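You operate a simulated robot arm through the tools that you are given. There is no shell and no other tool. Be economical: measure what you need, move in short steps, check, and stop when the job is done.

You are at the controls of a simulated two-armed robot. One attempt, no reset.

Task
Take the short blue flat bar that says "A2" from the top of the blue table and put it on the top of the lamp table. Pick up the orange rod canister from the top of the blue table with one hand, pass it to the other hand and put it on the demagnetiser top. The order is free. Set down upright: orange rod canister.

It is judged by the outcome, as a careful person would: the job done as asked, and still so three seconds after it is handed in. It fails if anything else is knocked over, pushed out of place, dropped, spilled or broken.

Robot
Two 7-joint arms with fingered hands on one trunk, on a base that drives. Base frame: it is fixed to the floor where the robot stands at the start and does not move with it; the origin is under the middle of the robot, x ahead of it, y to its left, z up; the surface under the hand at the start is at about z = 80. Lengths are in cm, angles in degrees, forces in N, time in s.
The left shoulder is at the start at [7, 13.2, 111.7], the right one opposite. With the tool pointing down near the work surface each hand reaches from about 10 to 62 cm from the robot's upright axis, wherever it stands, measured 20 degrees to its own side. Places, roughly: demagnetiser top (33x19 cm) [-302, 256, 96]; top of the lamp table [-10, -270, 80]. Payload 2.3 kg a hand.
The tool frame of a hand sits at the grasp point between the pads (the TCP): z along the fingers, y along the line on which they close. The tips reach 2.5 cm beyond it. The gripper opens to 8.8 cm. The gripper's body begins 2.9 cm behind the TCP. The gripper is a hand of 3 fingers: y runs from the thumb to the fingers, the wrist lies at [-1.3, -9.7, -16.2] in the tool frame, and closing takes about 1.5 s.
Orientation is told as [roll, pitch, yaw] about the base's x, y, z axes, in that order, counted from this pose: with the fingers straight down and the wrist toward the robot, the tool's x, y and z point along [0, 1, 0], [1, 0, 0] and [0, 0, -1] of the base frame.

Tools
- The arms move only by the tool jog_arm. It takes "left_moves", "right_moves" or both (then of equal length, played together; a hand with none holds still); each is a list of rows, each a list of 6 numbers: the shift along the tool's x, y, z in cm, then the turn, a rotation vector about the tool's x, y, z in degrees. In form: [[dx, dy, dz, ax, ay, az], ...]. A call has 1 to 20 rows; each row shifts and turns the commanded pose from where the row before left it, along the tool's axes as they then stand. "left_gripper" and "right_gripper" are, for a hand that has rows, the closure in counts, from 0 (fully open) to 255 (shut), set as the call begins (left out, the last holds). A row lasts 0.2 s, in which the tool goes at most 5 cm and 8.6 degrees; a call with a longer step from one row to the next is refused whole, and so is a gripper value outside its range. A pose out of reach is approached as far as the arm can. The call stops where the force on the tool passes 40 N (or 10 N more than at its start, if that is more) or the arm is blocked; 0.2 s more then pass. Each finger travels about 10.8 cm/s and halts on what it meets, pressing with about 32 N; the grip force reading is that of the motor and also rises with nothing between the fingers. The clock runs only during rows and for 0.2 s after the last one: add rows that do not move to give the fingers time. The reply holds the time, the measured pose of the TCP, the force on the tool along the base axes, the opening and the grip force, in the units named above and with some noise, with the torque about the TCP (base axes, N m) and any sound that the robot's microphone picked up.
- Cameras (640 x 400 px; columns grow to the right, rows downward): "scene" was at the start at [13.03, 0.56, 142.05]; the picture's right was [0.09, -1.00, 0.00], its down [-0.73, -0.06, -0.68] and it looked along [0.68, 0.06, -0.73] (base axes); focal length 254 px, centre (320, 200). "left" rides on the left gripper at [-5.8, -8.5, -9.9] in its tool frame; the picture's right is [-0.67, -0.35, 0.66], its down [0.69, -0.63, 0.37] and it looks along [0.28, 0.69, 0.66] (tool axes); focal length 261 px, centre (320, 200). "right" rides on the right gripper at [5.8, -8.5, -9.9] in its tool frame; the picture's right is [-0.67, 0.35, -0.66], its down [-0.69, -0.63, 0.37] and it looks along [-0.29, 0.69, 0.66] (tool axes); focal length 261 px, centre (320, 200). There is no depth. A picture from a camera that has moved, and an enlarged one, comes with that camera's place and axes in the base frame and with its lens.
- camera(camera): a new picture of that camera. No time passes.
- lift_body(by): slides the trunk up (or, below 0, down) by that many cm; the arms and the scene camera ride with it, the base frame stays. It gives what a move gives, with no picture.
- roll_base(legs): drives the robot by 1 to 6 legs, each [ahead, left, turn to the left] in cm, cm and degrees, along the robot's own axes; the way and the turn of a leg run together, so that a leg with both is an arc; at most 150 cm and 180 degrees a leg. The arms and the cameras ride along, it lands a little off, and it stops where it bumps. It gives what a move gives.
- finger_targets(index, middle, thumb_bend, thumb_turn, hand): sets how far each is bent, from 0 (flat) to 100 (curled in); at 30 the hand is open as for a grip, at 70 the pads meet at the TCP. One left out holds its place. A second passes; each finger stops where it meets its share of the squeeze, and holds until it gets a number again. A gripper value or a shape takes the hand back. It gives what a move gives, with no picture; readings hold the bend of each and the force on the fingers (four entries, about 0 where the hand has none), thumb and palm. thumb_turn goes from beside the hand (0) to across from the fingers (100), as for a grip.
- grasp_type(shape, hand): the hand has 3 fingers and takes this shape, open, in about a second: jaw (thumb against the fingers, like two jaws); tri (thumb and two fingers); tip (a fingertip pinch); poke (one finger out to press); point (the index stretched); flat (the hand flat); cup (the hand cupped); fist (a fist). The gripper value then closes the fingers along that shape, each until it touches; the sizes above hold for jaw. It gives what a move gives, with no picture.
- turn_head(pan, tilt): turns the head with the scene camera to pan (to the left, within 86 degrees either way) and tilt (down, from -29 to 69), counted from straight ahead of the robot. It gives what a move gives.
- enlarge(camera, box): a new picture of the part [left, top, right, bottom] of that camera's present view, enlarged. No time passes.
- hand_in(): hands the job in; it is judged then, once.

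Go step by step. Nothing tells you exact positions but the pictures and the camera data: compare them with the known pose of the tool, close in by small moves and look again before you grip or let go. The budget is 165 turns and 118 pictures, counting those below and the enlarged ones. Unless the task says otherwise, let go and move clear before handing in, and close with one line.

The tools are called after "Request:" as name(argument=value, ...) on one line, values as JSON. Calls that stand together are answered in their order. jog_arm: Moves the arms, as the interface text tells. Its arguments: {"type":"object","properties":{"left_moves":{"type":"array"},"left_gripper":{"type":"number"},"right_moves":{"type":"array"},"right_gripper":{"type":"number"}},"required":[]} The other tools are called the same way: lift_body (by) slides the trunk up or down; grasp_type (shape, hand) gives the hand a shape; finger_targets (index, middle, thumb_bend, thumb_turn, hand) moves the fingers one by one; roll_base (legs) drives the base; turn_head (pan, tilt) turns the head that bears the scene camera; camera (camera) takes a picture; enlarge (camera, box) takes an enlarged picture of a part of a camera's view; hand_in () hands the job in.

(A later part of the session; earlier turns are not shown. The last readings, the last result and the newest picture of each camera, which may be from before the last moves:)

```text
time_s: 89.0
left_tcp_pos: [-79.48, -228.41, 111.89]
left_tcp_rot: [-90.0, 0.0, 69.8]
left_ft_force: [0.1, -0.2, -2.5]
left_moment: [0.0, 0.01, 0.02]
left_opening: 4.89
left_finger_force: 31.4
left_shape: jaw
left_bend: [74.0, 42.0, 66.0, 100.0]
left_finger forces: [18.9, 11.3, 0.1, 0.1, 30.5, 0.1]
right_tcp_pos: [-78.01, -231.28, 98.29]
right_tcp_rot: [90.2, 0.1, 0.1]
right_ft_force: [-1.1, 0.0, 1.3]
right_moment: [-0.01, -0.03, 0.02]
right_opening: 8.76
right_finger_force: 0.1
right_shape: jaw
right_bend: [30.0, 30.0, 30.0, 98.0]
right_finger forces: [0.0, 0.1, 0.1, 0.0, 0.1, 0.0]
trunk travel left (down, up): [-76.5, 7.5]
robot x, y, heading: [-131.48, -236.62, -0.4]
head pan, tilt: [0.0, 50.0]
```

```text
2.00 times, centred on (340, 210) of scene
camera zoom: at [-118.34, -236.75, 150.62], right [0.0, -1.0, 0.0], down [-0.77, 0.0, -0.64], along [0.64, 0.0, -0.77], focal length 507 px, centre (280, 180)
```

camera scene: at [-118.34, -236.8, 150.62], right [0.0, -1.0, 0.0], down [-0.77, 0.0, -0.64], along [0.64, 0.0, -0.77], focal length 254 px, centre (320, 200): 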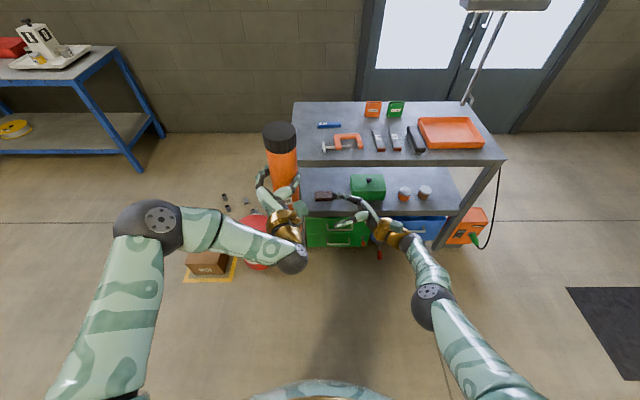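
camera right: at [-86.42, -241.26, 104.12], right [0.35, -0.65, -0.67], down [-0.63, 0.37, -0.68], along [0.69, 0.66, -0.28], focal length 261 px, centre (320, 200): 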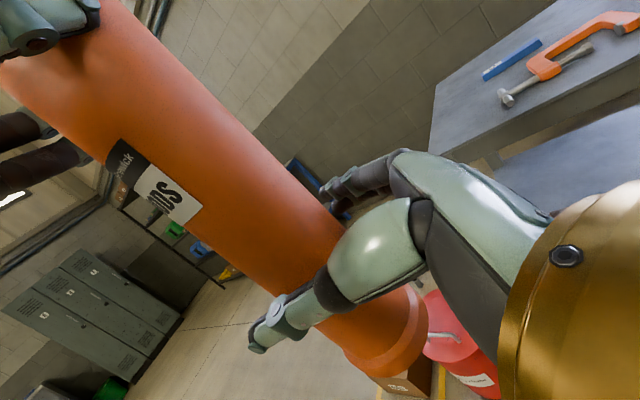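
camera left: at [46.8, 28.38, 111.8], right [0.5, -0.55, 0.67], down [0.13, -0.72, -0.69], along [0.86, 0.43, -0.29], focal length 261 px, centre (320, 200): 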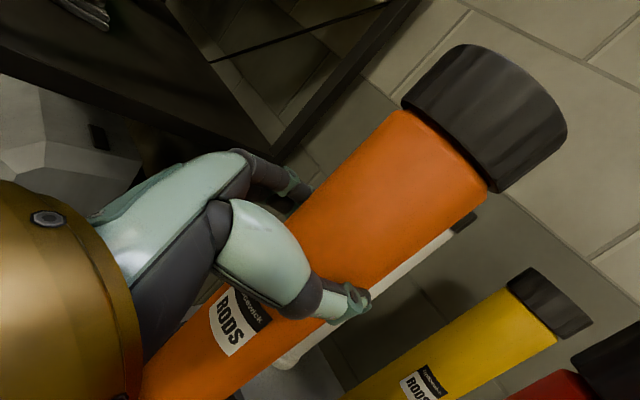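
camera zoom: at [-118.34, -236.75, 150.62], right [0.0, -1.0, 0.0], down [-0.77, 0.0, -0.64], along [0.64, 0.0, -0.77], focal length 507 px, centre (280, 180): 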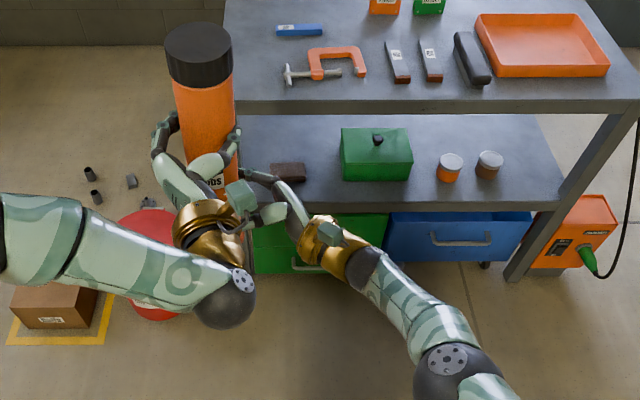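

Fingers straddle the lower body with no contact. I'll advance 1.7 more, then close the right hand.

Request:
jog_arm(right_moves=[[0, 0, 0.9, 0, 0, 0], [0, 0, 0.8, 0, 0, 0], [0, 0, 0, 0, 0, 0]])

Request:
camera(camera="right")

```text
time_s: 89.8
left_tcp_pos: [-79.57, -228.48, 112.01]
left_tcp_rot: [-90.0, 0.0, 69.8]
left_ft_force: [-0.1, 0.8, -3.5]
left_moment: [0.0, 0.03, -0.03]
left_opening: 4.88
left_finger_force: 32.0
left_shape: jaw
left_bend: [74.0, 42.0, 66.0, 100.0]
left_finger forces: [18.9, 11.2, 0.0, 0.0, 30.3, 0.0]
right_tcp_pos: [-78.25, -229.55, 98.86]
right_tcp_rot: [90.2, 0.1, 0.1]
right_ft_force: [0.4, -0.5, 0.1]
right_moment: [0.02, 0.01, -0.01]
right_opening: 8.77
right_finger_force: 0.1
right_shape: jaw
right_bend: [30.0, 30.0, 30.0, 98.0]
right_finger forces: [0.0, 0.0, 0.0, 0.0, 0.1, 0.1]
right hand out of reach, approached as far as the arm can: row 2
trunk travel left (down, up): [-76.5, 7.5]
robot x, y, heading: [-131.19, -236.31, -0.1]
head pan, tilt: [0.0, 50.0]
```

```text
64 pictures are left
camera right: at [-86.69, -239.48, 104.5], right [0.35, -0.65, -0.67], down [-0.63, 0.37, -0.68], along [0.69, 0.66, -0.28], focal length 261 px, centre (320, 200)
```

right: 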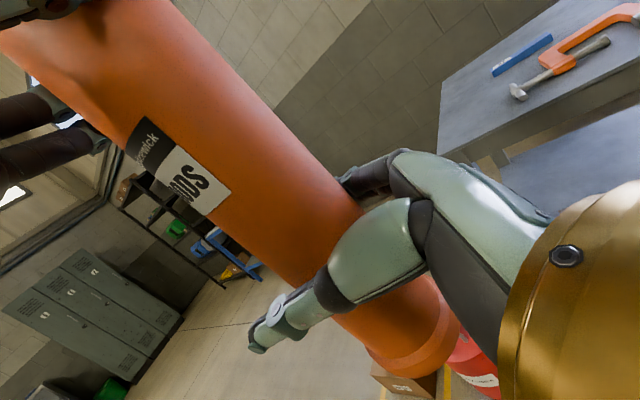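

Close the right hand now.

Request:
jog_arm(right_moves=[[0, 0, 0, 0, 0, 0], [0, 0, 0, 0, 0, 0], [0, 0, 0, 0, 0, 0], [0, 0, 0, 0, 0, 0], [0, 0, 0, 0, 0, 0], [0, 0, 0, 0, 0, 0], [0, 0, 0, 0, 0, 0]], right_gripper=255)

Request:
camera(camera="right")

```text
time_s: 91.3
left_tcp_pos: [-79.48, -228.47, 111.89]
left_tcp_rot: [-90.0, 0.0, 69.8]
left_ft_force: [-0.1, -0.3, -2.2]
left_moment: [-0.03, 0.08, 0.23]
left_opening: 4.9
left_finger_force: 31.7
left_shape: jaw
left_bend: [74.0, 42.0, 66.0, 100.0]
left_finger forces: [19.4, 10.6, 0.0, 0.1, 30.5, 0.1]
right_tcp_pos: [-78.19, -229.58, 98.71]
right_tcp_rot: [90.2, 0.0, 0.2]
right_ft_force: [-0.5, 0.4, 0.5]
right_moment: [0.03, -0.01, -0.2]
right_opening: 4.54
right_finger_force: 32.0
right_shape: jaw
right_bend: [74.0, 43.0, 71.0, 100.0]
right_finger forces: [20.8, 10.1, 0.1, 0.0, 30.4, 0.1]
trunk travel left (down, up): [-76.5, 7.5]
robot x, y, heading: [-131.01, -236.88, -0.3]
head pan, tilt: [0.0, 50.0]
```

```text
63 pictures are left
camera right: at [-86.7, -239.47, 104.5], right [0.35, -0.65, -0.67], down [-0.63, 0.37, -0.68], along [0.69, 0.66, -0.28], focal length 261 px, centre (320, 200)
```

right: 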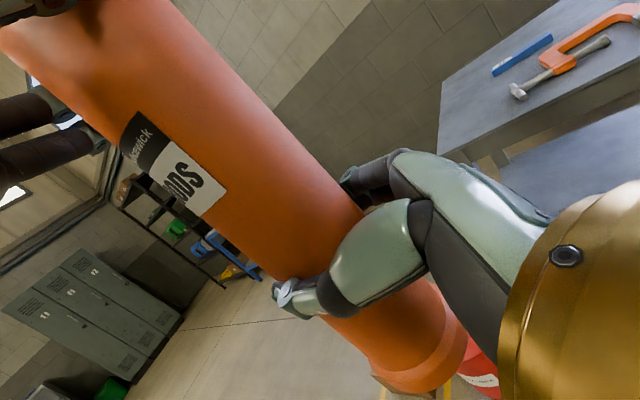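

Both hands hold it, and the right grip reads 32 N. I'll release with the left and withdraw it straight back.

Request:
jog_arm(left_moves=[[0, 0, 0, 0, 0, 0], [0, 0, 0, 0, 0, 0], [0, 0, 0, 0, 0, 0], [0, 0, 0, 0, 0, 0], [0, 0, 0, 0, 0, 0], [0, 0, 0, 0, 0, 0]], left_gripper=0)

Request:
camera(camera="right")

Request:
camera(camera="left")

```text
time_s: 92.8
left_tcp_pos: [-79.42, -228.42, 112.01]
left_tcp_rot: [-89.9, 0.0, 69.8]
left_ft_force: [-1.0, 0.3, -0.2]
left_moment: [0.01, 0.01, 0.01]
left_opening: 8.76
left_finger_force: 0.0
left_shape: jaw
left_bend: [30.0, 30.0, 30.0, 98.0]
left_finger forces: [0.0, 0.0, 0.0, 0.0, 0.0, 0.1]
right_tcp_pos: [-78.18, -229.43, 98.71]
right_tcp_rot: [90.1, 0.1, 0.1]
right_ft_force: [-0.1, 0.1, -0.2]
right_moment: [-0.01, 0.03, -0.02]
right_opening: 4.46
right_finger_force: 31.7
right_shape: jaw
right_bend: [74.0, 44.0, 71.0, 100.0]
right_finger forces: [21.4, 11.4, 0.1, 0.0, 30.2, 0.1]
trunk travel left (down, up): [-76.5, 7.5]
robot x, y, heading: [-131.29, -236.42, -0.1]
head pan, tilt: [0.0, 50.0]
```

```text
62 pictures are left
camera right: at [-86.7, -239.47, 104.5], right [0.35, -0.65, -0.67], down [-0.63, 0.37, -0.68], along [0.69, 0.66, -0.28], focal length 261 px, centre (320, 200)
```

right: 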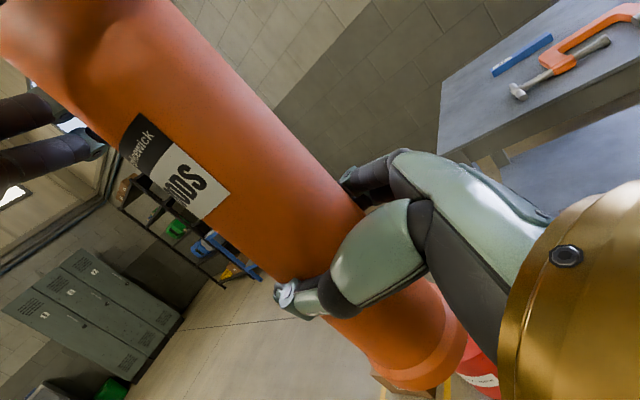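

```text
61 pictures are left
camera left: at [-91.71, -232.98, 117.83], right [0.49, -0.55, 0.67], down [0.13, -0.72, -0.69], along [0.86, 0.42, -0.29], focal length 261 px, centre (320, 200)
```

left: 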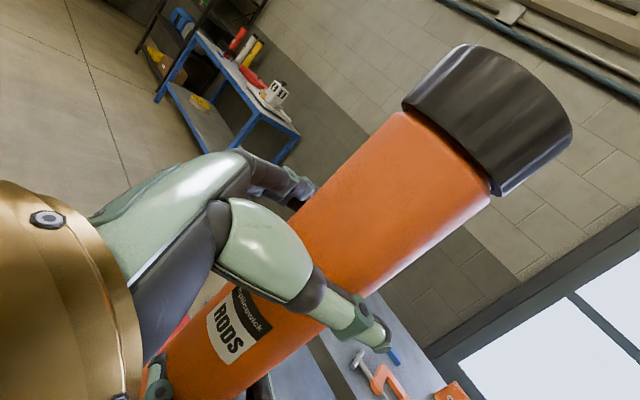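

The right hand holds it alone, steadily. I'll withdraw the left hand backward, then outward.

Request:
jog_arm(left_moves=[[0, 0, -1.5, 0, 0, 0], [0, 0, -2, 0, 0, 0], [0, 0, -2, 0, 0, 0], [0, 0.3, -2, 0, 0, 0], [0, 1.5, -1.5, 0, 0, 0], [0, 3, -1, 0, 0, 0], [0, 4, 0, 0, 0, 0], [0, 4, 0, 0, 0, 0], [0, 4, 0, 0, 0, 0], [0, 4, 0, 0, 0, 0], [0, 0, 0, 0, 0, 0]])

Request:
camera(camera="scene")

```text
time_s: 95.2
left_tcp_pos: [-81.78, -205.34, 111.98]
left_tcp_rot: [-90.0, 0.0, 69.8]
left_ft_force: [0.5, -0.1, -0.4]
left_moment: [0.03, 0.0, -0.02]
left_opening: 8.77
left_finger_force: 0.0
left_shape: jaw
left_bend: [30.0, 30.0, 30.0, 98.0]
left_finger forces: [0.0, 0.0, 0.0, 0.1, 0.0, 0.0]
right_tcp_pos: [-78.22, -229.56, 98.77]
right_tcp_rot: [90.2, 0.1, 0.1]
right_ft_force: [0.4, 0.6, 0.5]
right_moment: [0.01, 0.02, -0.02]
right_opening: 4.48
right_finger_force: 31.9
right_shape: jaw
right_bend: [74.0, 44.0, 71.0, 100.0]
right_finger forces: [21.1, 11.2, 0.0, 0.0, 29.9, 0.0]
trunk travel left (down, up): [-76.5, 7.5]
robot x, y, heading: [-131.05, -236.47, -0.0]
head pan, tilt: [0.0, 50.0]
```

```text
60 pictures are left
camera scene: at [-118.34, -236.8, 150.62], right [0.0, -1.0, 0.0], down [-0.77, 0.0, -0.64], along [0.64, 0.0, -0.77], focal length 254 px, centre (320, 200)
```

scene: 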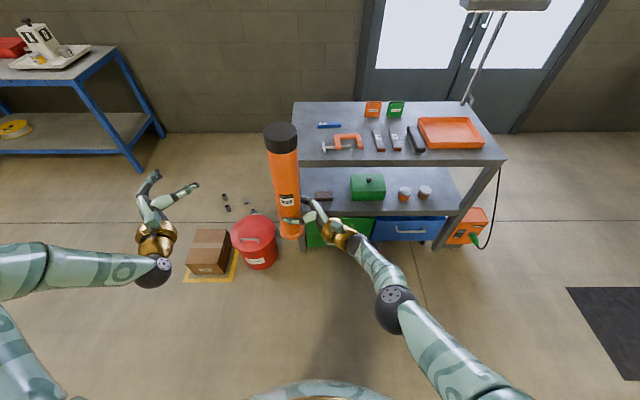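

The pass is complete. Now I head towards the demagnetiser: strafe clear of the drum and floor items, turn to face +y, and look.

Request:
roll_base(legs=[[0, 110, 0], [-50, 0, 0], [0, 0, 90]])

Request:
turn_head(pan=15, tilt=15)

Request:
camera(camera="scene")

```text
time_s: 107.2
left_tcp_pos: [-213.12, -77.52, 111.98]
left_tcp_rot: [-90.0, 0.0, 160.4]
left_ft_force: [-0.1, 0.3, 0.3]
left_moment: [0.03, 0.03, -0.03]
left_opening: 8.76
left_finger_force: 0.0
left_shape: jaw
left_bend: [30.0, 30.0, 30.0, 98.0]
left_finger forces: [0.0, 0.0, 0.1, 0.0, 0.0, 0.0]
right_tcp_pos: [-189.07, -73.83, 98.84]
right_tcp_rot: [90.2, 0.0, 90.7]
right_ft_force: [-0.5, 0.0, -1.0]
right_moment: [0.0, -0.01, -0.02]
right_opening: 4.45
right_finger_force: 31.5
right_shape: jaw
right_bend: [74.0, 44.0, 71.0, 100.0]
right_finger forces: [20.9, 10.4, 0.1, 0.1, 29.2, 0.1]
trunk travel left (down, up): [-76.5, 7.5]
robot x, y, heading: [-181.64, -126.66, 90.5]
head pan, tilt: [0.0, 50.0]
```

```text
time_s: 108.2
left_tcp_pos: [-213.18, -77.55, 111.86]
left_tcp_rot: [-90.1, 0.0, 160.4]
left_ft_force: [0.6, -0.1, -0.7]
left_moment: [0.01, 0.06, 0.0]
left_opening: 8.75
left_finger_force: 0.2
left_shape: jaw
left_bend: [30.0, 30.0, 30.0, 98.0]
left_finger forces: [0.0, 0.0, 0.0, 0.1, 0.0, 0.1]
right_tcp_pos: [-189.14, -73.78, 98.69]
right_tcp_rot: [90.2, 0.0, 90.8]
right_ft_force: [0.9, -0.7, -0.1]
right_moment: [0.0, 0.01, 0.02]
right_opening: 4.46
right_finger_force: 31.7
right_shape: jaw
right_bend: [74.0, 44.0, 71.0, 100.0]
right_finger forces: [20.9, 10.5, 0.0, 0.1, 29.3, 0.1]
trunk travel left (down, up): [-76.5, 7.5]
robot x, y, heading: [-181.65, -126.77, 90.2]
head pan, tilt: [15.0, 15.0]
```

```text
59 pictures are left
camera scene: at [-183.85, -112.73, 155.99], right [0.96, 0.26, 0.0], down [0.07, -0.25, -0.97], along [-0.26, 0.93, -0.26], focal length 254 px, centre (320, 200)
```

scene: 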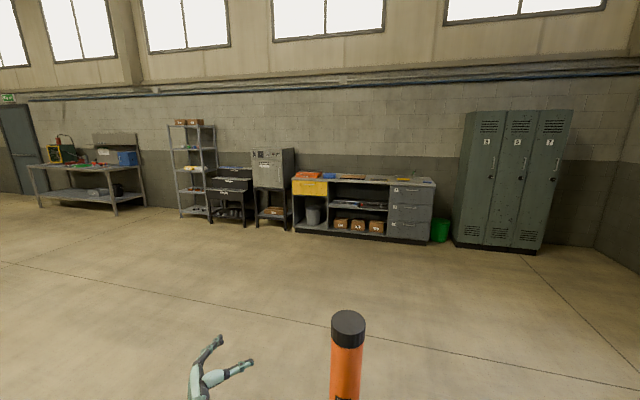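

The demagnetiser should project near (309, 172), at the left end of the bench. I'll enlarge to identify it.

Request:
enlarge(camera="scene", box=[200, 135, 450, 255])

```text
2.56 times, centred on (325, 195) of scene
camera zoom: at [-183.85, -112.73, 155.99], right [0.96, 0.26, 0.0], down [0.07, -0.25, -0.97], along [-0.26, 0.93, -0.26], focal length 649 px, centre (307, 213)
```

zoom: 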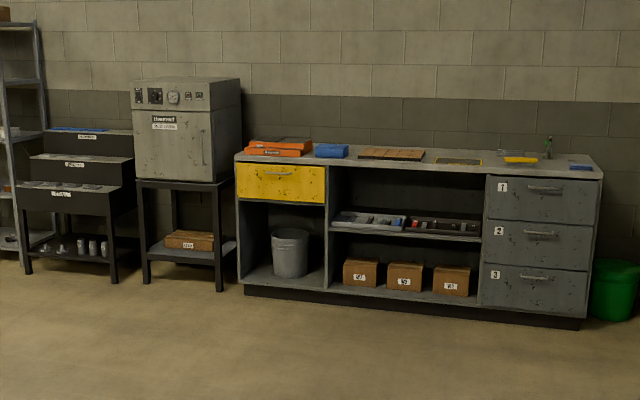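

The demagnetiser is the orange box with the grey top at the left end of the bench. I'll drive nearer and look again.

Request:
roll_base(legs=[[120, 0, -0.3], [0, 114, 0], [130, 0, 0]])

Request:
turn_head(pan=0, tilt=30)

Request:
camera(camera="scene")

```text
time_s: 125.7
left_tcp_pos: [-325.21, 172.78, 111.98]
left_tcp_rot: [-89.9, 0.1, 159.7]
left_ft_force: [1.5, 0.2, 0.6]
left_moment: [0.0, 0.0, -0.01]
left_opening: 8.8
left_finger_force: 0.0
left_shape: jaw
left_bend: [30.0, 30.0, 30.0, 98.0]
left_finger forces: [0.0, 0.1, 0.1, 0.2, 0.0, 0.0]
right_tcp_pos: [-301.09, 176.14, 98.71]
right_tcp_rot: [90.2, 0.1, 90.1]
right_ft_force: [0.9, 0.4, -0.2]
right_moment: [-0.03, 0.01, -0.03]
right_opening: 4.45
right_finger_force: 32.0
right_shape: jaw
right_bend: [74.0, 44.0, 71.0, 100.0]
right_finger forces: [20.8, 10.3, 0.0, 0.0, 29.1, 0.0]
trunk travel left (down, up): [-76.5, 7.5]
robot x, y, heading: [-293.7, 123.28, 89.7]
head pan, tilt: [15.0, 15.0]
```

```text
time_s: 126.5
left_tcp_pos: [-325.04, 172.7, 111.9]
left_tcp_rot: [-89.9, -0.1, 159.6]
left_ft_force: [-0.9, -0.3, -0.5]
left_moment: [0.0, 0.03, -0.01]
left_opening: 8.75
left_finger_force: 0.1
left_shape: jaw
left_bend: [30.0, 30.0, 30.0, 98.0]
left_finger forces: [0.0, 0.0, 0.0, 0.1, 0.0, 0.0]
right_tcp_pos: [-301.11, 176.25, 98.75]
right_tcp_rot: [90.2, 0.1, 90.1]
right_ft_force: [-0.5, -0.4, 0.3]
right_moment: [-0.03, -0.05, -0.02]
right_opening: 4.45
right_finger_force: 32.3
right_shape: jaw
right_bend: [74.0, 44.0, 71.0, 100.0]
right_finger forces: [20.8, 10.3, 0.0, 0.0, 29.1, 0.1]
trunk travel left (down, up): [-76.5, 7.5]
robot x, y, heading: [-293.96, 123.71, 89.5]
head pan, tilt: [0.0, 30.0]
```

```text
57 pictures are left
camera scene: at [-293.94, 137.27, 153.58], right [1.0, -0.01, 0.0], down [0.0, -0.5, -0.87], along [0.0, 0.87, -0.5], focal length 254 px, centre (320, 200)
```

scene: 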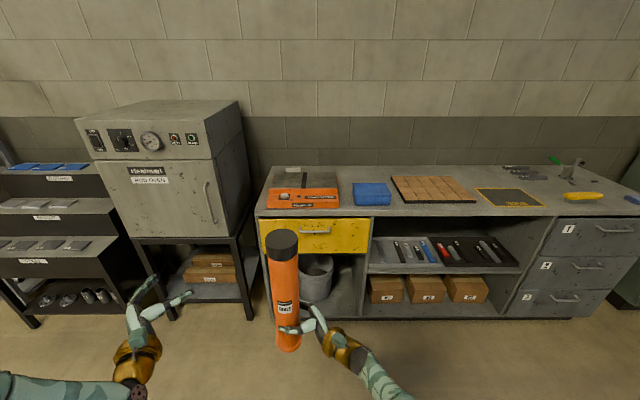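

The demagnetiser's top is clear except for a small item at its back. Enlarging for geometry.

Request:
enlarge(camera="scene", box=[240, 150, 400, 250])

```text
4.00 times, centred on (320, 200) of scene
camera zoom: at [-293.94, 137.27, 153.58], right [1.0, -0.01, 0.0], down [0.0, -0.5, -0.87], along [0.0, 0.87, -0.5], focal length 1014 px, centre (320, 200)
```

zoom: 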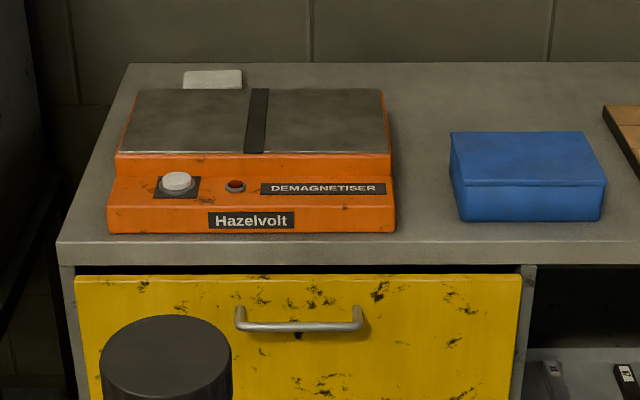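

The top plate spans about x −318…−286, y 248…268, with a dark strip down the middle. I'll place on the right half at about (−293, 258). First I tuck the left hand back and raise the right hand and trunk.

Request:
jog_arm(left_moves=[[0, 1.36, -3.4, 0, 0, 0], [0, 1.36, -3.4, 0, 0, 0], [0, 1.36, -3.4, 0, 0, 0], [0, 1.36, -3.4, 0, 0, 0], [0, 1.36, -3.4, 0, 0, 0], [0, 1.36, -3.4, 0, 0, 0], [0, 1.36, -3.4, 0, 0, 0], [0, 0, 0, 0, 0, 0]], right_moves=[[1.3, 0, 0, 0, 0, 0], [1.3, 0, 0, 0, 0, 0], [1.3, 0, 0, 0, 0, 0], [1.3, 0, 0, 0, 0, 0], [1.3, 0, 0, 0, 0, 0], [1.3, 0, 0, 0, 0, 0], [1.3, 0, 0, 0, 0, 0], [0, 0, 0, 0, 0, 0]])

Request:
lift_body(by=7)

Request:
camera(camera="scene")

```text
time_s: 128.3
left_tcp_pos: [-342.37, 153.71, 111.94]
left_tcp_rot: [-90.0, 0.0, 159.8]
left_ft_force: [-1.8, 0.2, 0.5]
left_moment: [0.0, -0.01, 0.04]
left_opening: 8.76
left_finger_force: 0.1
left_shape: jaw
left_bend: [30.0, 30.0, 30.0, 98.0]
left_finger forces: [0.0, 0.0, 0.1, 0.1, 0.0, 0.0]
right_tcp_pos: [-302.0, 179.69, 105.97]
right_tcp_rot: [90.3, 0.2, 90.1]
right_ft_force: [-0.2, -0.4, -2.8]
right_moment: [0.03, -0.02, 0.02]
right_opening: 4.41
right_finger_force: 32.5
right_shape: jaw
right_bend: [74.0, 44.0, 71.0, 100.0]
right_finger forces: [20.6, 10.3, 0.0, 0.0, 29.0, 0.0]
right hand out of reach, approached as far as the arm can: row 1, 2, 3, 4, 5, 6, 7
trunk travel left (down, up): [-76.5, 7.5]
robot x, y, heading: [-293.95, 123.49, 90.0]
head pan, tilt: [0.0, 30.0]
```

```text
time_s: 129.4
left_tcp_pos: [-342.38, 153.76, 118.95]
left_tcp_rot: [-90.0, 0.0, 159.6]
left_ft_force: [-1.0, 0.5, -0.3]
left_moment: [0.01, 0.03, -0.03]
left_opening: 8.75
left_finger_force: 0.0
left_shape: jaw
left_bend: [30.0, 30.0, 30.0, 98.0]
left_finger forces: [0.0, 0.1, 0.0, 0.0, 0.0, 0.0]
right_tcp_pos: [-302.03, 179.58, 113.13]
right_tcp_rot: [90.1, 0.1, 90.1]
right_ft_force: [-0.3, -0.2, -1.7]
right_moment: [-0.02, 0.04, 0.02]
right_opening: 4.42
right_finger_force: 31.9
right_shape: jaw
right_bend: [74.0, 44.0, 71.0, 100.0]
right_finger forces: [20.8, 10.2, 0.0, 0.1, 29.1, 0.1]
trunk travel left (down, up): [-83.5, 0.5]
robot x, y, heading: [-293.95, 123.06, 89.5]
head pan, tilt: [0.0, 30.0]
```

```text
55 pictures are left
camera scene: at [-293.95, 137.26, 160.58], right [1.0, -0.01, 0.0], down [0.0, -0.5, -0.87], along [0.01, 0.87, -0.5], focal length 254 px, centre (320, 200)
```

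scene: 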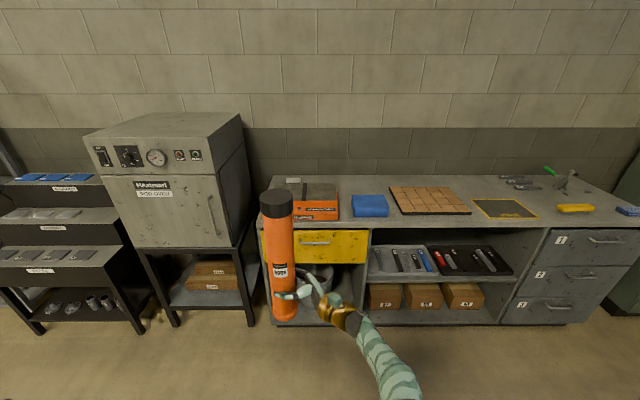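

The canister hangs upright with its bottom at about z 104. I'll drive in most of the way, then check.

Request:
roll_base(legs=[[0, -10, 0.2], [62, 0, 0]])

Request:
turn_head(pan=0, tilt=45)

Request:
camera(camera="scene")

Request:
camera(camera="right")

```text
time_s: 133.6
left_tcp_pos: [-332.01, 215.9, 118.99]
left_tcp_rot: [-90.0, 0.1, 159.6]
left_ft_force: [0.0, -0.2, -0.3]
left_moment: [-0.04, -0.02, 0.02]
left_opening: 8.76
left_finger_force: 0.1
left_shape: jaw
left_bend: [30.0, 30.0, 30.0, 98.0]
left_finger forces: [0.0, 0.1, 0.1, 0.1, 0.0, 0.1]
right_tcp_pos: [-291.65, 241.61, 113.15]
right_tcp_rot: [90.2, 0.0, 90.0]
right_ft_force: [0.7, -0.7, -2.2]
right_moment: [-0.01, 0.0, -0.01]
right_opening: 4.43
right_finger_force: 31.8
right_shape: jaw
right_bend: [74.0, 44.0, 71.0, 100.0]
right_finger forces: [20.8, 10.5, 0.0, 0.1, 29.5, 0.1]
trunk travel left (down, up): [-83.5, 0.5]
robot x, y, heading: [-283.63, 185.18, 89.6]
head pan, tilt: [0.0, 30.0]
```

```text
time_s: 134.4
left_tcp_pos: [-331.96, 216.01, 119.0]
left_tcp_rot: [-90.0, 0.1, 159.6]
left_ft_force: [0.0, -0.7, -0.4]
left_moment: [0.01, 0.05, 0.02]
left_opening: 8.75
left_finger_force: 0.1
left_shape: jaw
left_bend: [30.0, 30.0, 30.0, 98.0]
left_finger forces: [0.1, 0.0, 0.0, 0.1, 0.1, 0.0]
right_tcp_pos: [-291.64, 241.8, 113.09]
right_tcp_rot: [90.2, 0.1, 90.0]
right_ft_force: [0.3, -0.8, -3.2]
right_moment: [0.0, -0.01, -0.02]
right_opening: 4.45
right_finger_force: 32.0
right_shape: jaw
right_bend: [74.0, 44.0, 71.0, 100.0]
right_finger forces: [20.8, 10.5, 0.0, 0.0, 29.4, 0.0]
trunk travel left (down, up): [-83.5, 0.5]
robot x, y, heading: [-283.72, 185.17, 89.8]
head pan, tilt: [0.0, 45.0]
```

```text
54 pictures are left
camera scene: at [-283.72, 198.42, 158.32], right [1.0, -0.01, 0.0], down [-0.01, -0.71, -0.71], along [0.01, 0.71, -0.71], focal length 254 px, centre (320, 200)
```

scene: 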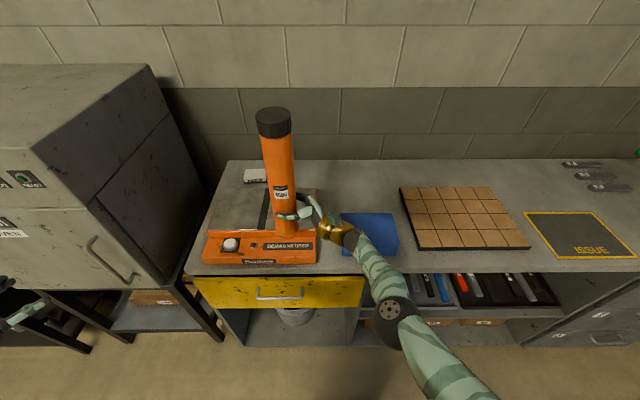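

```text
53 pictures are left
camera right: at [-281.69, 233.22, 118.86], right [0.65, 0.35, -0.67], down [-0.37, -0.63, -0.68], along [-0.66, 0.69, -0.28], focal length 261 px, centre (320, 200)
```

right: 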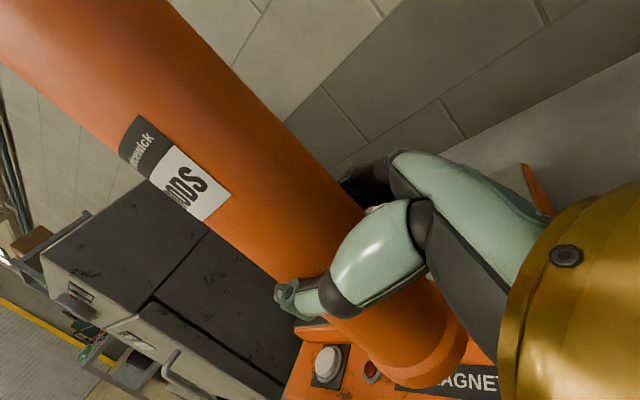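

The right elbow hangs low (z ≈ 90) and would hit the bench front, so I won't go in like this. I'll back off and turn the right hand so its fingers point forward, which keeps the forearm behind the canister.

Request:
roll_base(legs=[[-50, 0, 0]])

Request:
jog_arm(right_moves=[[0, 0, 0, -7, 0, 0], [0, 0, 0, -7, 0, 0], [0, 0, 0, -7, 0, 0], [0, 0, 0, -7, 0, 0], [0, 0, 0, -7, 0, 0], [0, 0, 0, -7, 0, 0], [0, 0, 0, -7, 0, 0], [0, 0, 0, -7, 0, 0], [0, 0, 0, -7, 0, 0], [0, 0, 0, -7, 0, 0], [0, 0, 0, 0, 0, 0]])

Request:
camera(camera="scene")

```text
time_s: 137.3
left_tcp_pos: [-332.48, 165.81, 118.84]
left_tcp_rot: [-89.9, 0.0, 159.5]
left_ft_force: [0.0, -0.5, -0.3]
left_moment: [-0.01, 0.02, -0.01]
left_opening: 8.77
left_finger_force: 0.0
left_shape: jaw
left_bend: [30.0, 30.0, 30.0, 98.0]
left_finger forces: [0.0, 0.0, 0.1, 0.0, 0.0, 0.0]
right_tcp_pos: [-291.98, 191.56, 113.04]
right_tcp_rot: [90.2, 0.3, 89.9]
right_ft_force: [0.0, 0.7, -2.1]
right_moment: [0.03, -0.01, 0.03]
right_opening: 4.47
right_finger_force: 32.3
right_shape: jaw
right_bend: [74.0, 44.0, 71.0, 100.0]
right_finger forces: [20.8, 10.4, 0.0, 0.0, 29.2, 0.0]
trunk travel left (down, up): [-83.5, 0.5]
robot x, y, heading: [-283.9, 135.14, 89.3]
head pan, tilt: [0.0, 45.0]
```

```text
time_s: 139.8
left_tcp_pos: [-332.41, 165.61, 119.05]
left_tcp_rot: [-90.0, 0.0, 159.5]
left_ft_force: [-0.2, -0.8, 0.2]
left_moment: [-0.03, -0.02, 0.02]
left_opening: 8.75
left_finger_force: 0.0
left_shape: jaw
left_bend: [30.0, 30.0, 30.0, 98.0]
left_finger forces: [0.0, 0.0, 0.0, 0.0, 0.1, 0.1]
right_tcp_pos: [-287.66, 194.89, 115.11]
right_tcp_rot: [91.4, -0.1, 26.0]
right_ft_force: [0.3, -0.5, -1.9]
right_moment: [0.0, -0.02, -0.02]
right_opening: 4.4
right_finger_force: 32.0
right_shape: jaw
right_bend: [75.0, 44.0, 71.0, 100.0]
right_finger forces: [20.2, 9.7, 0.0, 0.0, 29.4, 0.0]
right hand out of reach, approached as far as the arm can: row 1, 2, 3, 5, 6, 7, 8, 9, 10
trunk travel left (down, up): [-83.5, 0.5]
robot x, y, heading: [-284.14, 134.91, 89.5]
head pan, tilt: [0.0, 45.0]
```

```text
52 pictures are left
camera scene: at [-284.19, 148.09, 158.32], right [1.0, -0.01, 0.0], down [-0.01, -0.71, -0.71], along [0.01, 0.71, -0.71], focal length 254 px, centre (320, 200)
```

scene: 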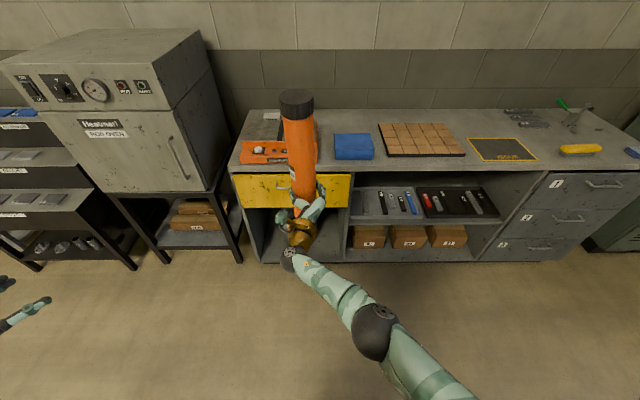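

The forearm is now behind the canister. I'll check the elbow height from the left hand's camera before approaching.

Request:
camera(camera="left")

Request:
camera(camera="right")

```text
51 pictures are left
camera left: at [-327.94, 153.37, 124.77], right [0.56, 0.49, 0.67], down [0.72, 0.12, -0.69], along [-0.42, 0.86, -0.29], focal length 261 px, centre (320, 200)
```

left: 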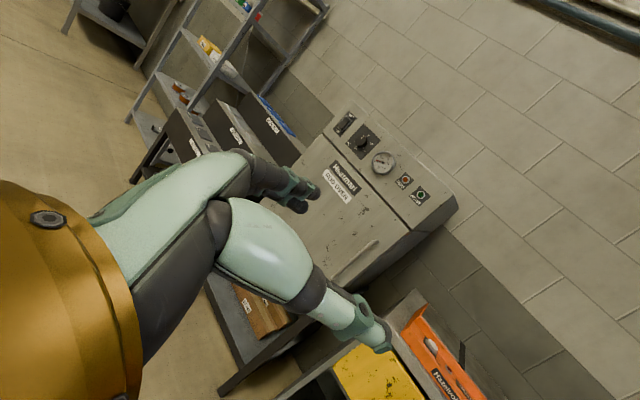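

```text
50 pictures are left
camera right: at [-290.85, 182.1, 120.64], right [0.59, -0.42, -0.69], down [-0.73, 0.07, -0.68], along [0.33, 0.9, -0.27], focal length 261 px, centre (320, 200)
```

right: 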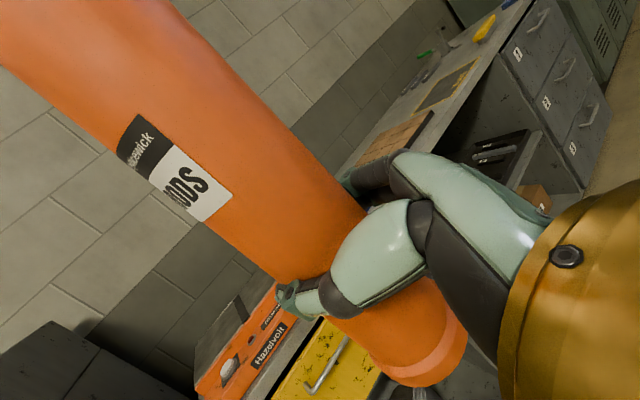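

Given the arm's known reach, the elbow must be at z ≥ 105, clear of the bench (88). I'll drive in again, stopping short for a check.

Request:
roll_base(legs=[[0, 4.5, 0.4], [50, 0, 0]])

Request:
camera(camera="scene")

Request:
camera(camera="right")

```text
time_s: 143.2
left_tcp_pos: [-336.8, 215.23, 119.09]
left_tcp_rot: [-90.0, 0.0, 159.8]
left_ft_force: [-0.6, 0.8, -0.1]
left_moment: [-0.03, -0.01, -0.01]
left_opening: 8.76
left_finger_force: 0.1
left_shape: jaw
left_bend: [30.0, 30.0, 30.0, 98.0]
left_finger forces: [0.0, 0.0, 0.0, 0.0, 0.1, 0.1]
right_tcp_pos: [-292.32, 244.75, 115.25]
right_tcp_rot: [91.4, 0.0, 26.4]
right_ft_force: [0.4, -0.4, -2.4]
right_moment: [0.03, 0.0, 0.01]
right_opening: 4.4
right_finger_force: 32.7
right_shape: jaw
right_bend: [75.0, 44.0, 71.0, 100.0]
right_finger forces: [20.2, 9.9, 0.1, 0.0, 29.5, 0.0]
trunk travel left (down, up): [-83.5, 0.5]
robot x, y, heading: [-288.5, 185.06, 89.9]
head pan, tilt: [0.0, 45.0]
```

```text
49 pictures are left
camera scene: at [-288.49, 197.83, 158.34], right [1.0, 0.0, 0.0], down [0.0, -0.71, -0.71], along [0.0, 0.71, -0.71], focal length 254 px, centre (320, 200)
```

scene: 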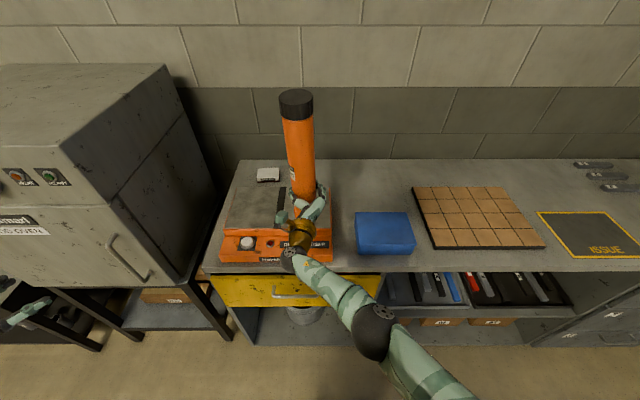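

```text
48 pictures are left
camera right: at [-295.33, 231.86, 120.7], right [0.6, -0.42, -0.69], down [-0.73, 0.06, -0.68], along [0.33, 0.91, -0.27], focal length 261 px, centre (320, 200)
```

right: 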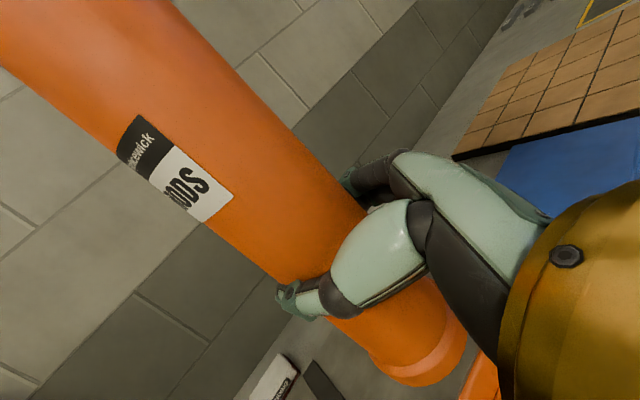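

Plate edges read y 247–266, with the strip at x ≈ −301. The canister's x is good at −292.7, so I need 11 cm forward.

Request:
roll_base(legs=[[11, 0, 0]])

Request:
camera(camera="scene")

Request:
camera(camera="right")

```text
time_s: 144.4
left_tcp_pos: [-336.92, 225.85, 119.08]
left_tcp_rot: [-90.2, 0.0, 159.8]
left_ft_force: [-0.3, -0.6, 0.4]
left_moment: [0.0, 0.0, -0.02]
left_opening: 8.73
left_finger_force: 0.1
left_shape: jaw
left_bend: [30.0, 30.0, 30.0, 98.0]
left_finger forces: [0.0, 0.0, 0.0, 0.1, 0.0, 0.1]
right_tcp_pos: [-292.16, 255.27, 115.29]
right_tcp_rot: [91.7, -0.1, 26.3]
right_ft_force: [-0.4, -0.1, -1.8]
right_moment: [-0.03, -0.02, 0.0]
right_opening: 4.4
right_finger_force: 32.5
right_shape: jaw
right_bend: [75.0, 44.0, 71.0, 100.0]
right_finger forces: [20.1, 10.0, 0.1, 0.1, 29.4, 0.0]
trunk travel left (down, up): [-83.5, 0.5]
robot x, y, heading: [-288.54, 195.69, 89.6]
head pan, tilt: [0.0, 45.0]
```

```text
47 pictures are left
camera scene: at [-288.44, 208.27, 158.37], right [1.0, -0.01, 0.0], down [0.0, -0.7, -0.71], along [0.0, 0.71, -0.7], focal length 254 px, centre (320, 200)
```

scene: 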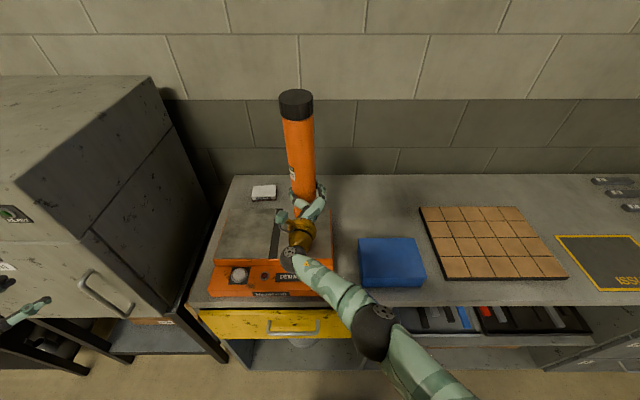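

```text
46 pictures are left
camera right: at [-295.25, 242.4, 120.83], right [0.6, -0.41, -0.69], down [-0.73, 0.07, -0.68], along [0.33, 0.91, -0.27], focal length 261 px, centre (320, 200)
```

right: 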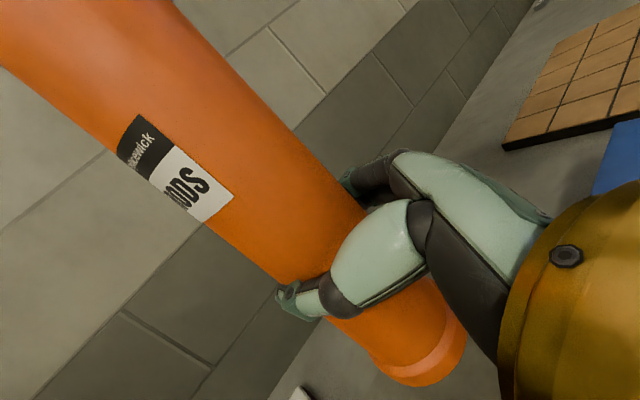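

Position looks right. I'll correct the 1.5° lean and lower with the trunk by 8.

Request:
jog_arm(right_moves=[[0, 0, 0, 0, -1.4, 0], [0, 0, 0, 0, 0, 0]])

Request:
lift_body(by=-8)

Request:
camera(camera="scene")

Request:
camera(camera="right")

```text
time_s: 145.0
left_tcp_pos: [-336.84, 226.16, 119.1]
left_tcp_rot: [-90.0, -0.1, 159.8]
left_ft_force: [-0.2, -0.6, 0.2]
left_moment: [0.0, -0.01, -0.01]
left_opening: 8.75
left_finger_force: 0.0
left_shape: jaw
left_bend: [30.0, 30.0, 30.0, 98.0]
left_finger forces: [0.0, 0.0, 0.0, 0.0, 0.0, 0.0]
right_tcp_pos: [-292.09, 255.49, 115.03]
right_tcp_rot: [90.2, -0.1, 26.5]
right_ft_force: [1.1, -0.2, -0.9]
right_moment: [-0.01, -0.02, -0.01]
right_opening: 4.37
right_finger_force: 31.1
right_shape: jaw
right_bend: [75.0, 44.0, 71.0, 100.0]
right_finger forces: [20.3, 9.8, 0.0, 0.1, 29.3, 0.0]
trunk travel left (down, up): [-83.5, 0.5]
robot x, y, heading: [-288.68, 195.84, 89.9]
head pan, tilt: [0.0, 45.0]
```

```text
time_s: 146.2
left_tcp_pos: [-336.87, 226.25, 111.05]
left_tcp_rot: [-90.0, 0.0, 159.7]
left_ft_force: [0.7, -0.4, -0.2]
left_moment: [-0.01, -0.01, -0.01]
left_opening: 8.76
left_finger_force: 0.0
left_shape: jaw
left_bend: [30.0, 30.0, 30.0, 98.0]
left_finger forces: [0.1, 0.0, 0.0, 0.1, 0.0, 0.0]
right_tcp_pos: [-292.18, 255.6, 107.21]
right_tcp_rot: [90.2, 0.0, 26.3]
right_ft_force: [-0.5, -0.9, -2.7]
right_moment: [0.02, -0.05, -0.01]
right_opening: 4.39
right_finger_force: 32.0
right_shape: jaw
right_bend: [75.0, 44.0, 71.0, 100.0]
right_finger forces: [20.2, 10.0, 0.0, 0.1, 29.3, 0.1]
trunk travel left (down, up): [-75.5, 8.5]
robot x, y, heading: [-288.5, 195.77, 89.7]
head pan, tilt: [0.0, 45.0]
```

```text
45 pictures are left
camera scene: at [-288.42, 208.85, 150.32], right [1.0, -0.01, 0.0], down [0.0, -0.71, -0.71], along [0.0, 0.71, -0.71], focal length 254 px, centre (320, 200)
```

scene: 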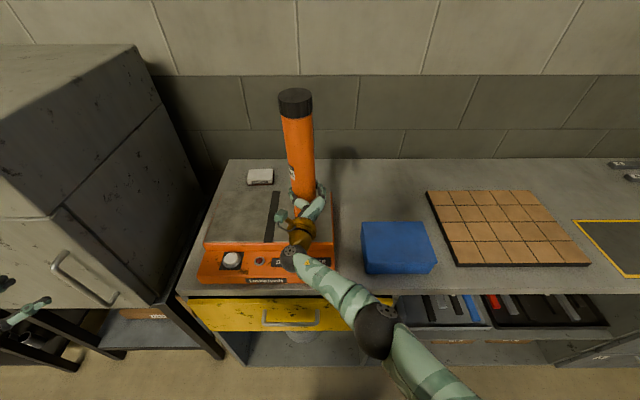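

```text
44 pictures are left
camera right: at [-295.31, 242.95, 112.9], right [0.6, -0.43, -0.67], down [-0.73, 0.05, -0.68], along [0.33, 0.9, -0.28], focal length 261 px, centre (320, 200)
```

right: 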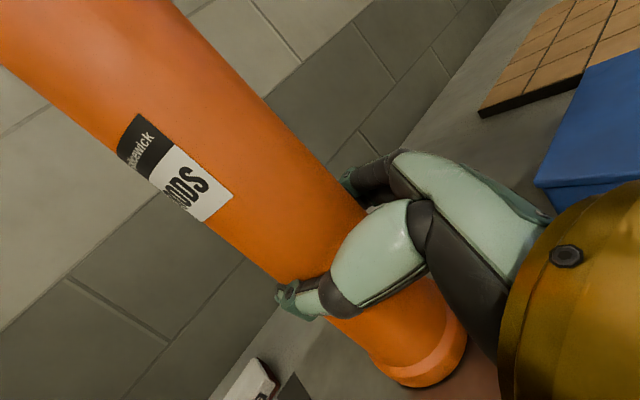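

Still hanging free. I'll lower in small steps until contact.

Request:
lift_body(by=-1)

Request:
lift_body(by=-0.4)

Request:
enlarge(camera="right", box=[260, 260, 500, 400])

```text
time_s: 146.7
left_tcp_pos: [-336.81, 226.0, 110.02]
left_tcp_rot: [-90.1, -0.1, 159.8]
left_ft_force: [0.3, 1.0, 0.0]
left_moment: [0.0, 0.0, 0.02]
left_opening: 8.77
left_finger_force: 0.1
left_shape: jaw
left_bend: [30.0, 30.0, 30.0, 98.0]
left_finger forces: [0.0, 0.1, 0.0, 0.0, 0.0, 0.0]
right_tcp_pos: [-292.11, 255.39, 106.53]
right_tcp_rot: [90.4, 0.0, 26.3]
right_ft_force: [0.7, 4.3, 15.8]
right_moment: [0.29, -0.11, 0.06]
right_opening: 4.37
right_finger_force: 31.7
right_shape: jaw
right_bend: [75.0, 45.0, 71.0, 99.0]
right_finger forces: [22.7, 9.7, 0.0, 0.0, 29.2, 0.0]
trunk travel left (down, up): [-74.5, 9.5]
robot x, y, heading: [-288.93, 196.11, 89.9]
head pan, tilt: [0.0, 45.0]
```

```text
time_s: 147.3
left_tcp_pos: [-336.8, 225.87, 109.72]
left_tcp_rot: [-90.1, -0.2, 159.9]
left_ft_force: [0.5, -0.5, 0.1]
left_moment: [0.01, -0.01, 0.07]
left_opening: 8.76
left_finger_force: 0.0
left_shape: jaw
left_bend: [30.0, 30.0, 30.0, 98.0]
left_finger forces: [0.1, 0.0, 0.0, 0.0, 0.1, 0.1]
right_tcp_pos: [-292.13, 255.37, 106.27]
right_tcp_rot: [90.5, -0.2, 26.4]
right_ft_force: [0.7, 10.1, 29.7]
right_moment: [0.51, -0.26, 0.06]
right_opening: 4.4
right_finger_force: 31.5
right_shape: jaw
right_bend: [74.0, 45.0, 71.0, 97.0]
right_finger forces: [24.5, 11.4, 0.0, 0.0, 29.2, 0.0]
trunk travel left (down, up): [-74.1, 9.9]
robot x, y, heading: [-288.58, 195.82, 89.6]
head pan, tilt: [0.0, 45.0]
```

```text
2.67 times, centred on (380, 330) of right
camera zoom: at [-295.32, 242.59, 111.83], right [0.6, -0.43, -0.67], down [-0.73, 0.05, -0.68], along [0.33, 0.9, -0.28], focal length 695 px, centre (160, -147)
```

zoom: 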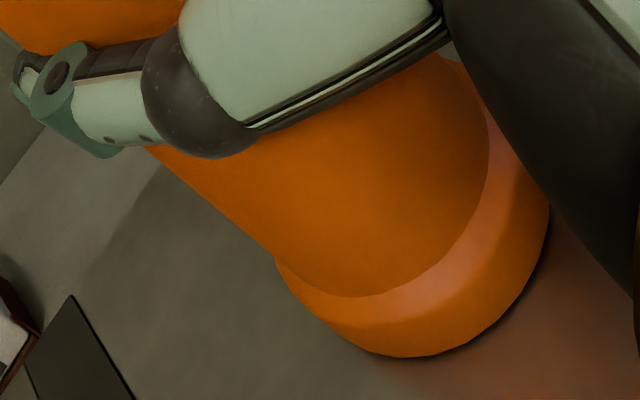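

It's on the plate but pressing at 30 N. I'll ease up so it sits with only a light load.

Request:
lift_body(by=0.9)

```text
time_s: 147.8
left_tcp_pos: [-336.87, 226.04, 110.55]
left_tcp_rot: [-90.1, 0.0, 159.8]
left_ft_force: [0.1, 0.4, -0.2]
left_moment: [-0.02, 0.02, 0.0]
left_opening: 8.76
left_finger_force: 0.0
left_shape: jaw
left_bend: [30.0, 30.0, 30.0, 98.0]
left_finger forces: [0.0, 0.0, 0.0, 0.1, 0.0, 0.0]
right_tcp_pos: [-292.21, 255.55, 106.62]
right_tcp_rot: [90.0, 0.2, 26.3]
right_ft_force: [-0.7, 0.2, 3.3]
right_moment: [0.08, -0.07, 0.03]
right_opening: 4.38
right_finger_force: 32.1
right_shape: jaw
right_bend: [74.0, 45.0, 71.0, 100.0]
right_finger forces: [21.5, 9.8, 0.0, 0.0, 31.2, 0.1]
trunk travel left (down, up): [-75.0, 9.0]
robot x, y, heading: [-288.61, 195.74, 89.9]
head pan, tilt: [0.0, 45.0]
```

Light contact and vertical. I'll open the right hand.

Request:
jog_arm(right_moves=[[0, 0, 0, 0, 0, 0], [0, 0, 0, 0, 0, 0], [0, 0, 0, 0, 0, 0], [0, 0, 0, 0, 0, 0], [0, 0, 0, 0, 0, 0], [0, 0, 0, 0, 0, 0]], right_gripper=0)

Request:
camera(camera="right")

Request:
camera(camera="scene")

```text
time_s: 149.2
left_tcp_pos: [-336.77, 226.2, 110.37]
left_tcp_rot: [-90.0, 0.0, 159.8]
left_ft_force: [0.0, 0.6, 0.3]
left_moment: [-0.01, -0.02, 0.03]
left_opening: 8.77
left_finger_force: 0.2
left_shape: jaw
left_bend: [30.0, 30.0, 30.0, 98.0]
left_finger forces: [0.1, 0.0, 0.0, 0.0, 0.0, 0.1]
right_tcp_pos: [-292.17, 255.6, 106.7]
right_tcp_rot: [90.1, 0.0, 26.3]
right_ft_force: [-0.5, 0.1, -0.4]
right_moment: [0.0, -0.01, 0.02]
right_opening: 8.74
right_finger_force: 0.1
right_shape: jaw
right_bend: [30.0, 30.0, 30.0, 98.0]
right_finger forces: [0.1, 0.1, 0.0, 0.0, 0.0, 0.0]
trunk travel left (down, up): [-75.0, 9.0]
robot x, y, heading: [-288.67, 195.7, 89.9]
head pan, tilt: [0.0, 45.0]
```

```text
42 pictures are left
camera right: at [-295.31, 242.92, 112.42], right [0.6, -0.43, -0.67], down [-0.73, 0.05, -0.68], along [0.33, 0.9, -0.28], focal length 261 px, centre (320, 200)
```

right: 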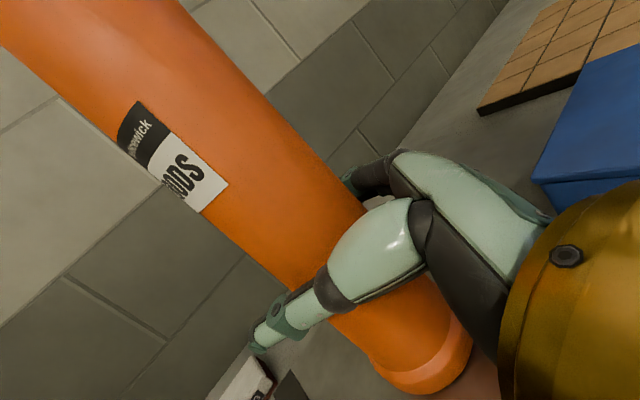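

```text
41 pictures are left
camera scene: at [-288.43, 208.81, 149.82], right [1.0, -0.01, 0.0], down [0.0, -0.71, -0.71], along [0.0, 0.71, -0.71], focal length 254 px, centre (320, 200)
```

scene: 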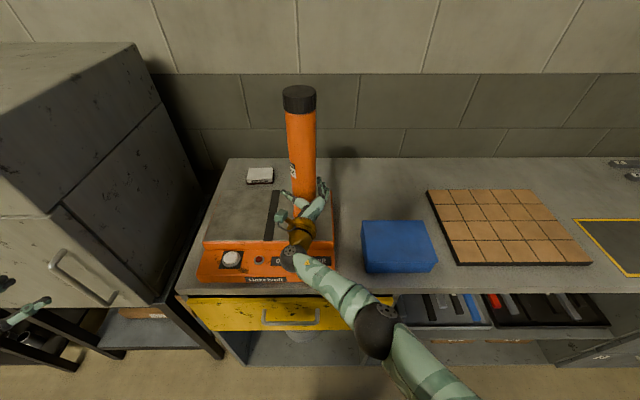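

Standing on its own. I'll withdraw the right hand straight back along its fingers in small steps.

Request:
jog_arm(right_moves=[[0, 0, -0.7, 0, 0, 0], [0, 0, -0.8, 0, 0, 0], [0, 0, 0, 0, 0, 0]])

Request:
camera(camera="right")

```text
time_s: 150.0
left_tcp_pos: [-336.78, 226.33, 110.6]
left_tcp_rot: [-90.0, 0.0, 159.8]
left_ft_force: [-0.2, -0.5, 0.2]
left_moment: [0.0, -0.01, -0.01]
left_opening: 8.76
left_finger_force: 0.3
left_shape: jaw
left_bend: [30.0, 30.0, 30.0, 98.0]
left_finger forces: [0.0, 0.0, 0.1, 0.0, 0.0, 0.1]
right_tcp_pos: [-291.53, 254.22, 106.59]
right_tcp_rot: [90.1, 0.0, 26.3]
right_ft_force: [-0.1, 0.0, 0.5]
right_moment: [0.02, 0.01, 0.02]
right_opening: 8.76
right_finger_force: 0.1
right_shape: jaw
right_bend: [30.0, 30.0, 30.0, 98.0]
right_finger forces: [0.0, 0.1, 0.0, 0.0, 0.0, 0.1]
trunk travel left (down, up): [-75.0, 9.0]
robot x, y, heading: [-288.87, 195.94, 89.8]
head pan, tilt: [0.0, 45.0]
```

```text
40 pictures are left
camera right: at [-294.69, 241.57, 112.37], right [0.6, -0.43, -0.67], down [-0.73, 0.05, -0.69], along [0.33, 0.9, -0.28], focal length 261 px, centre (320, 200)
```

right: 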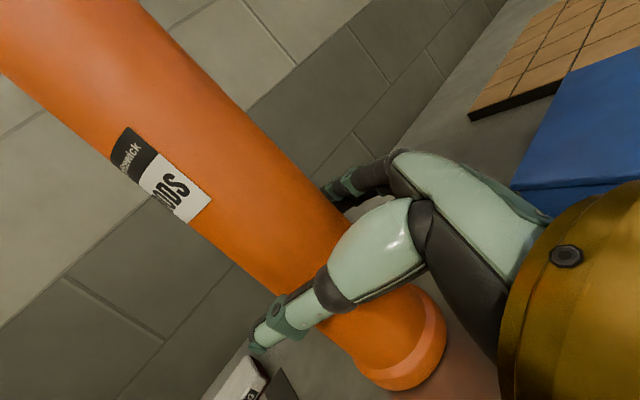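

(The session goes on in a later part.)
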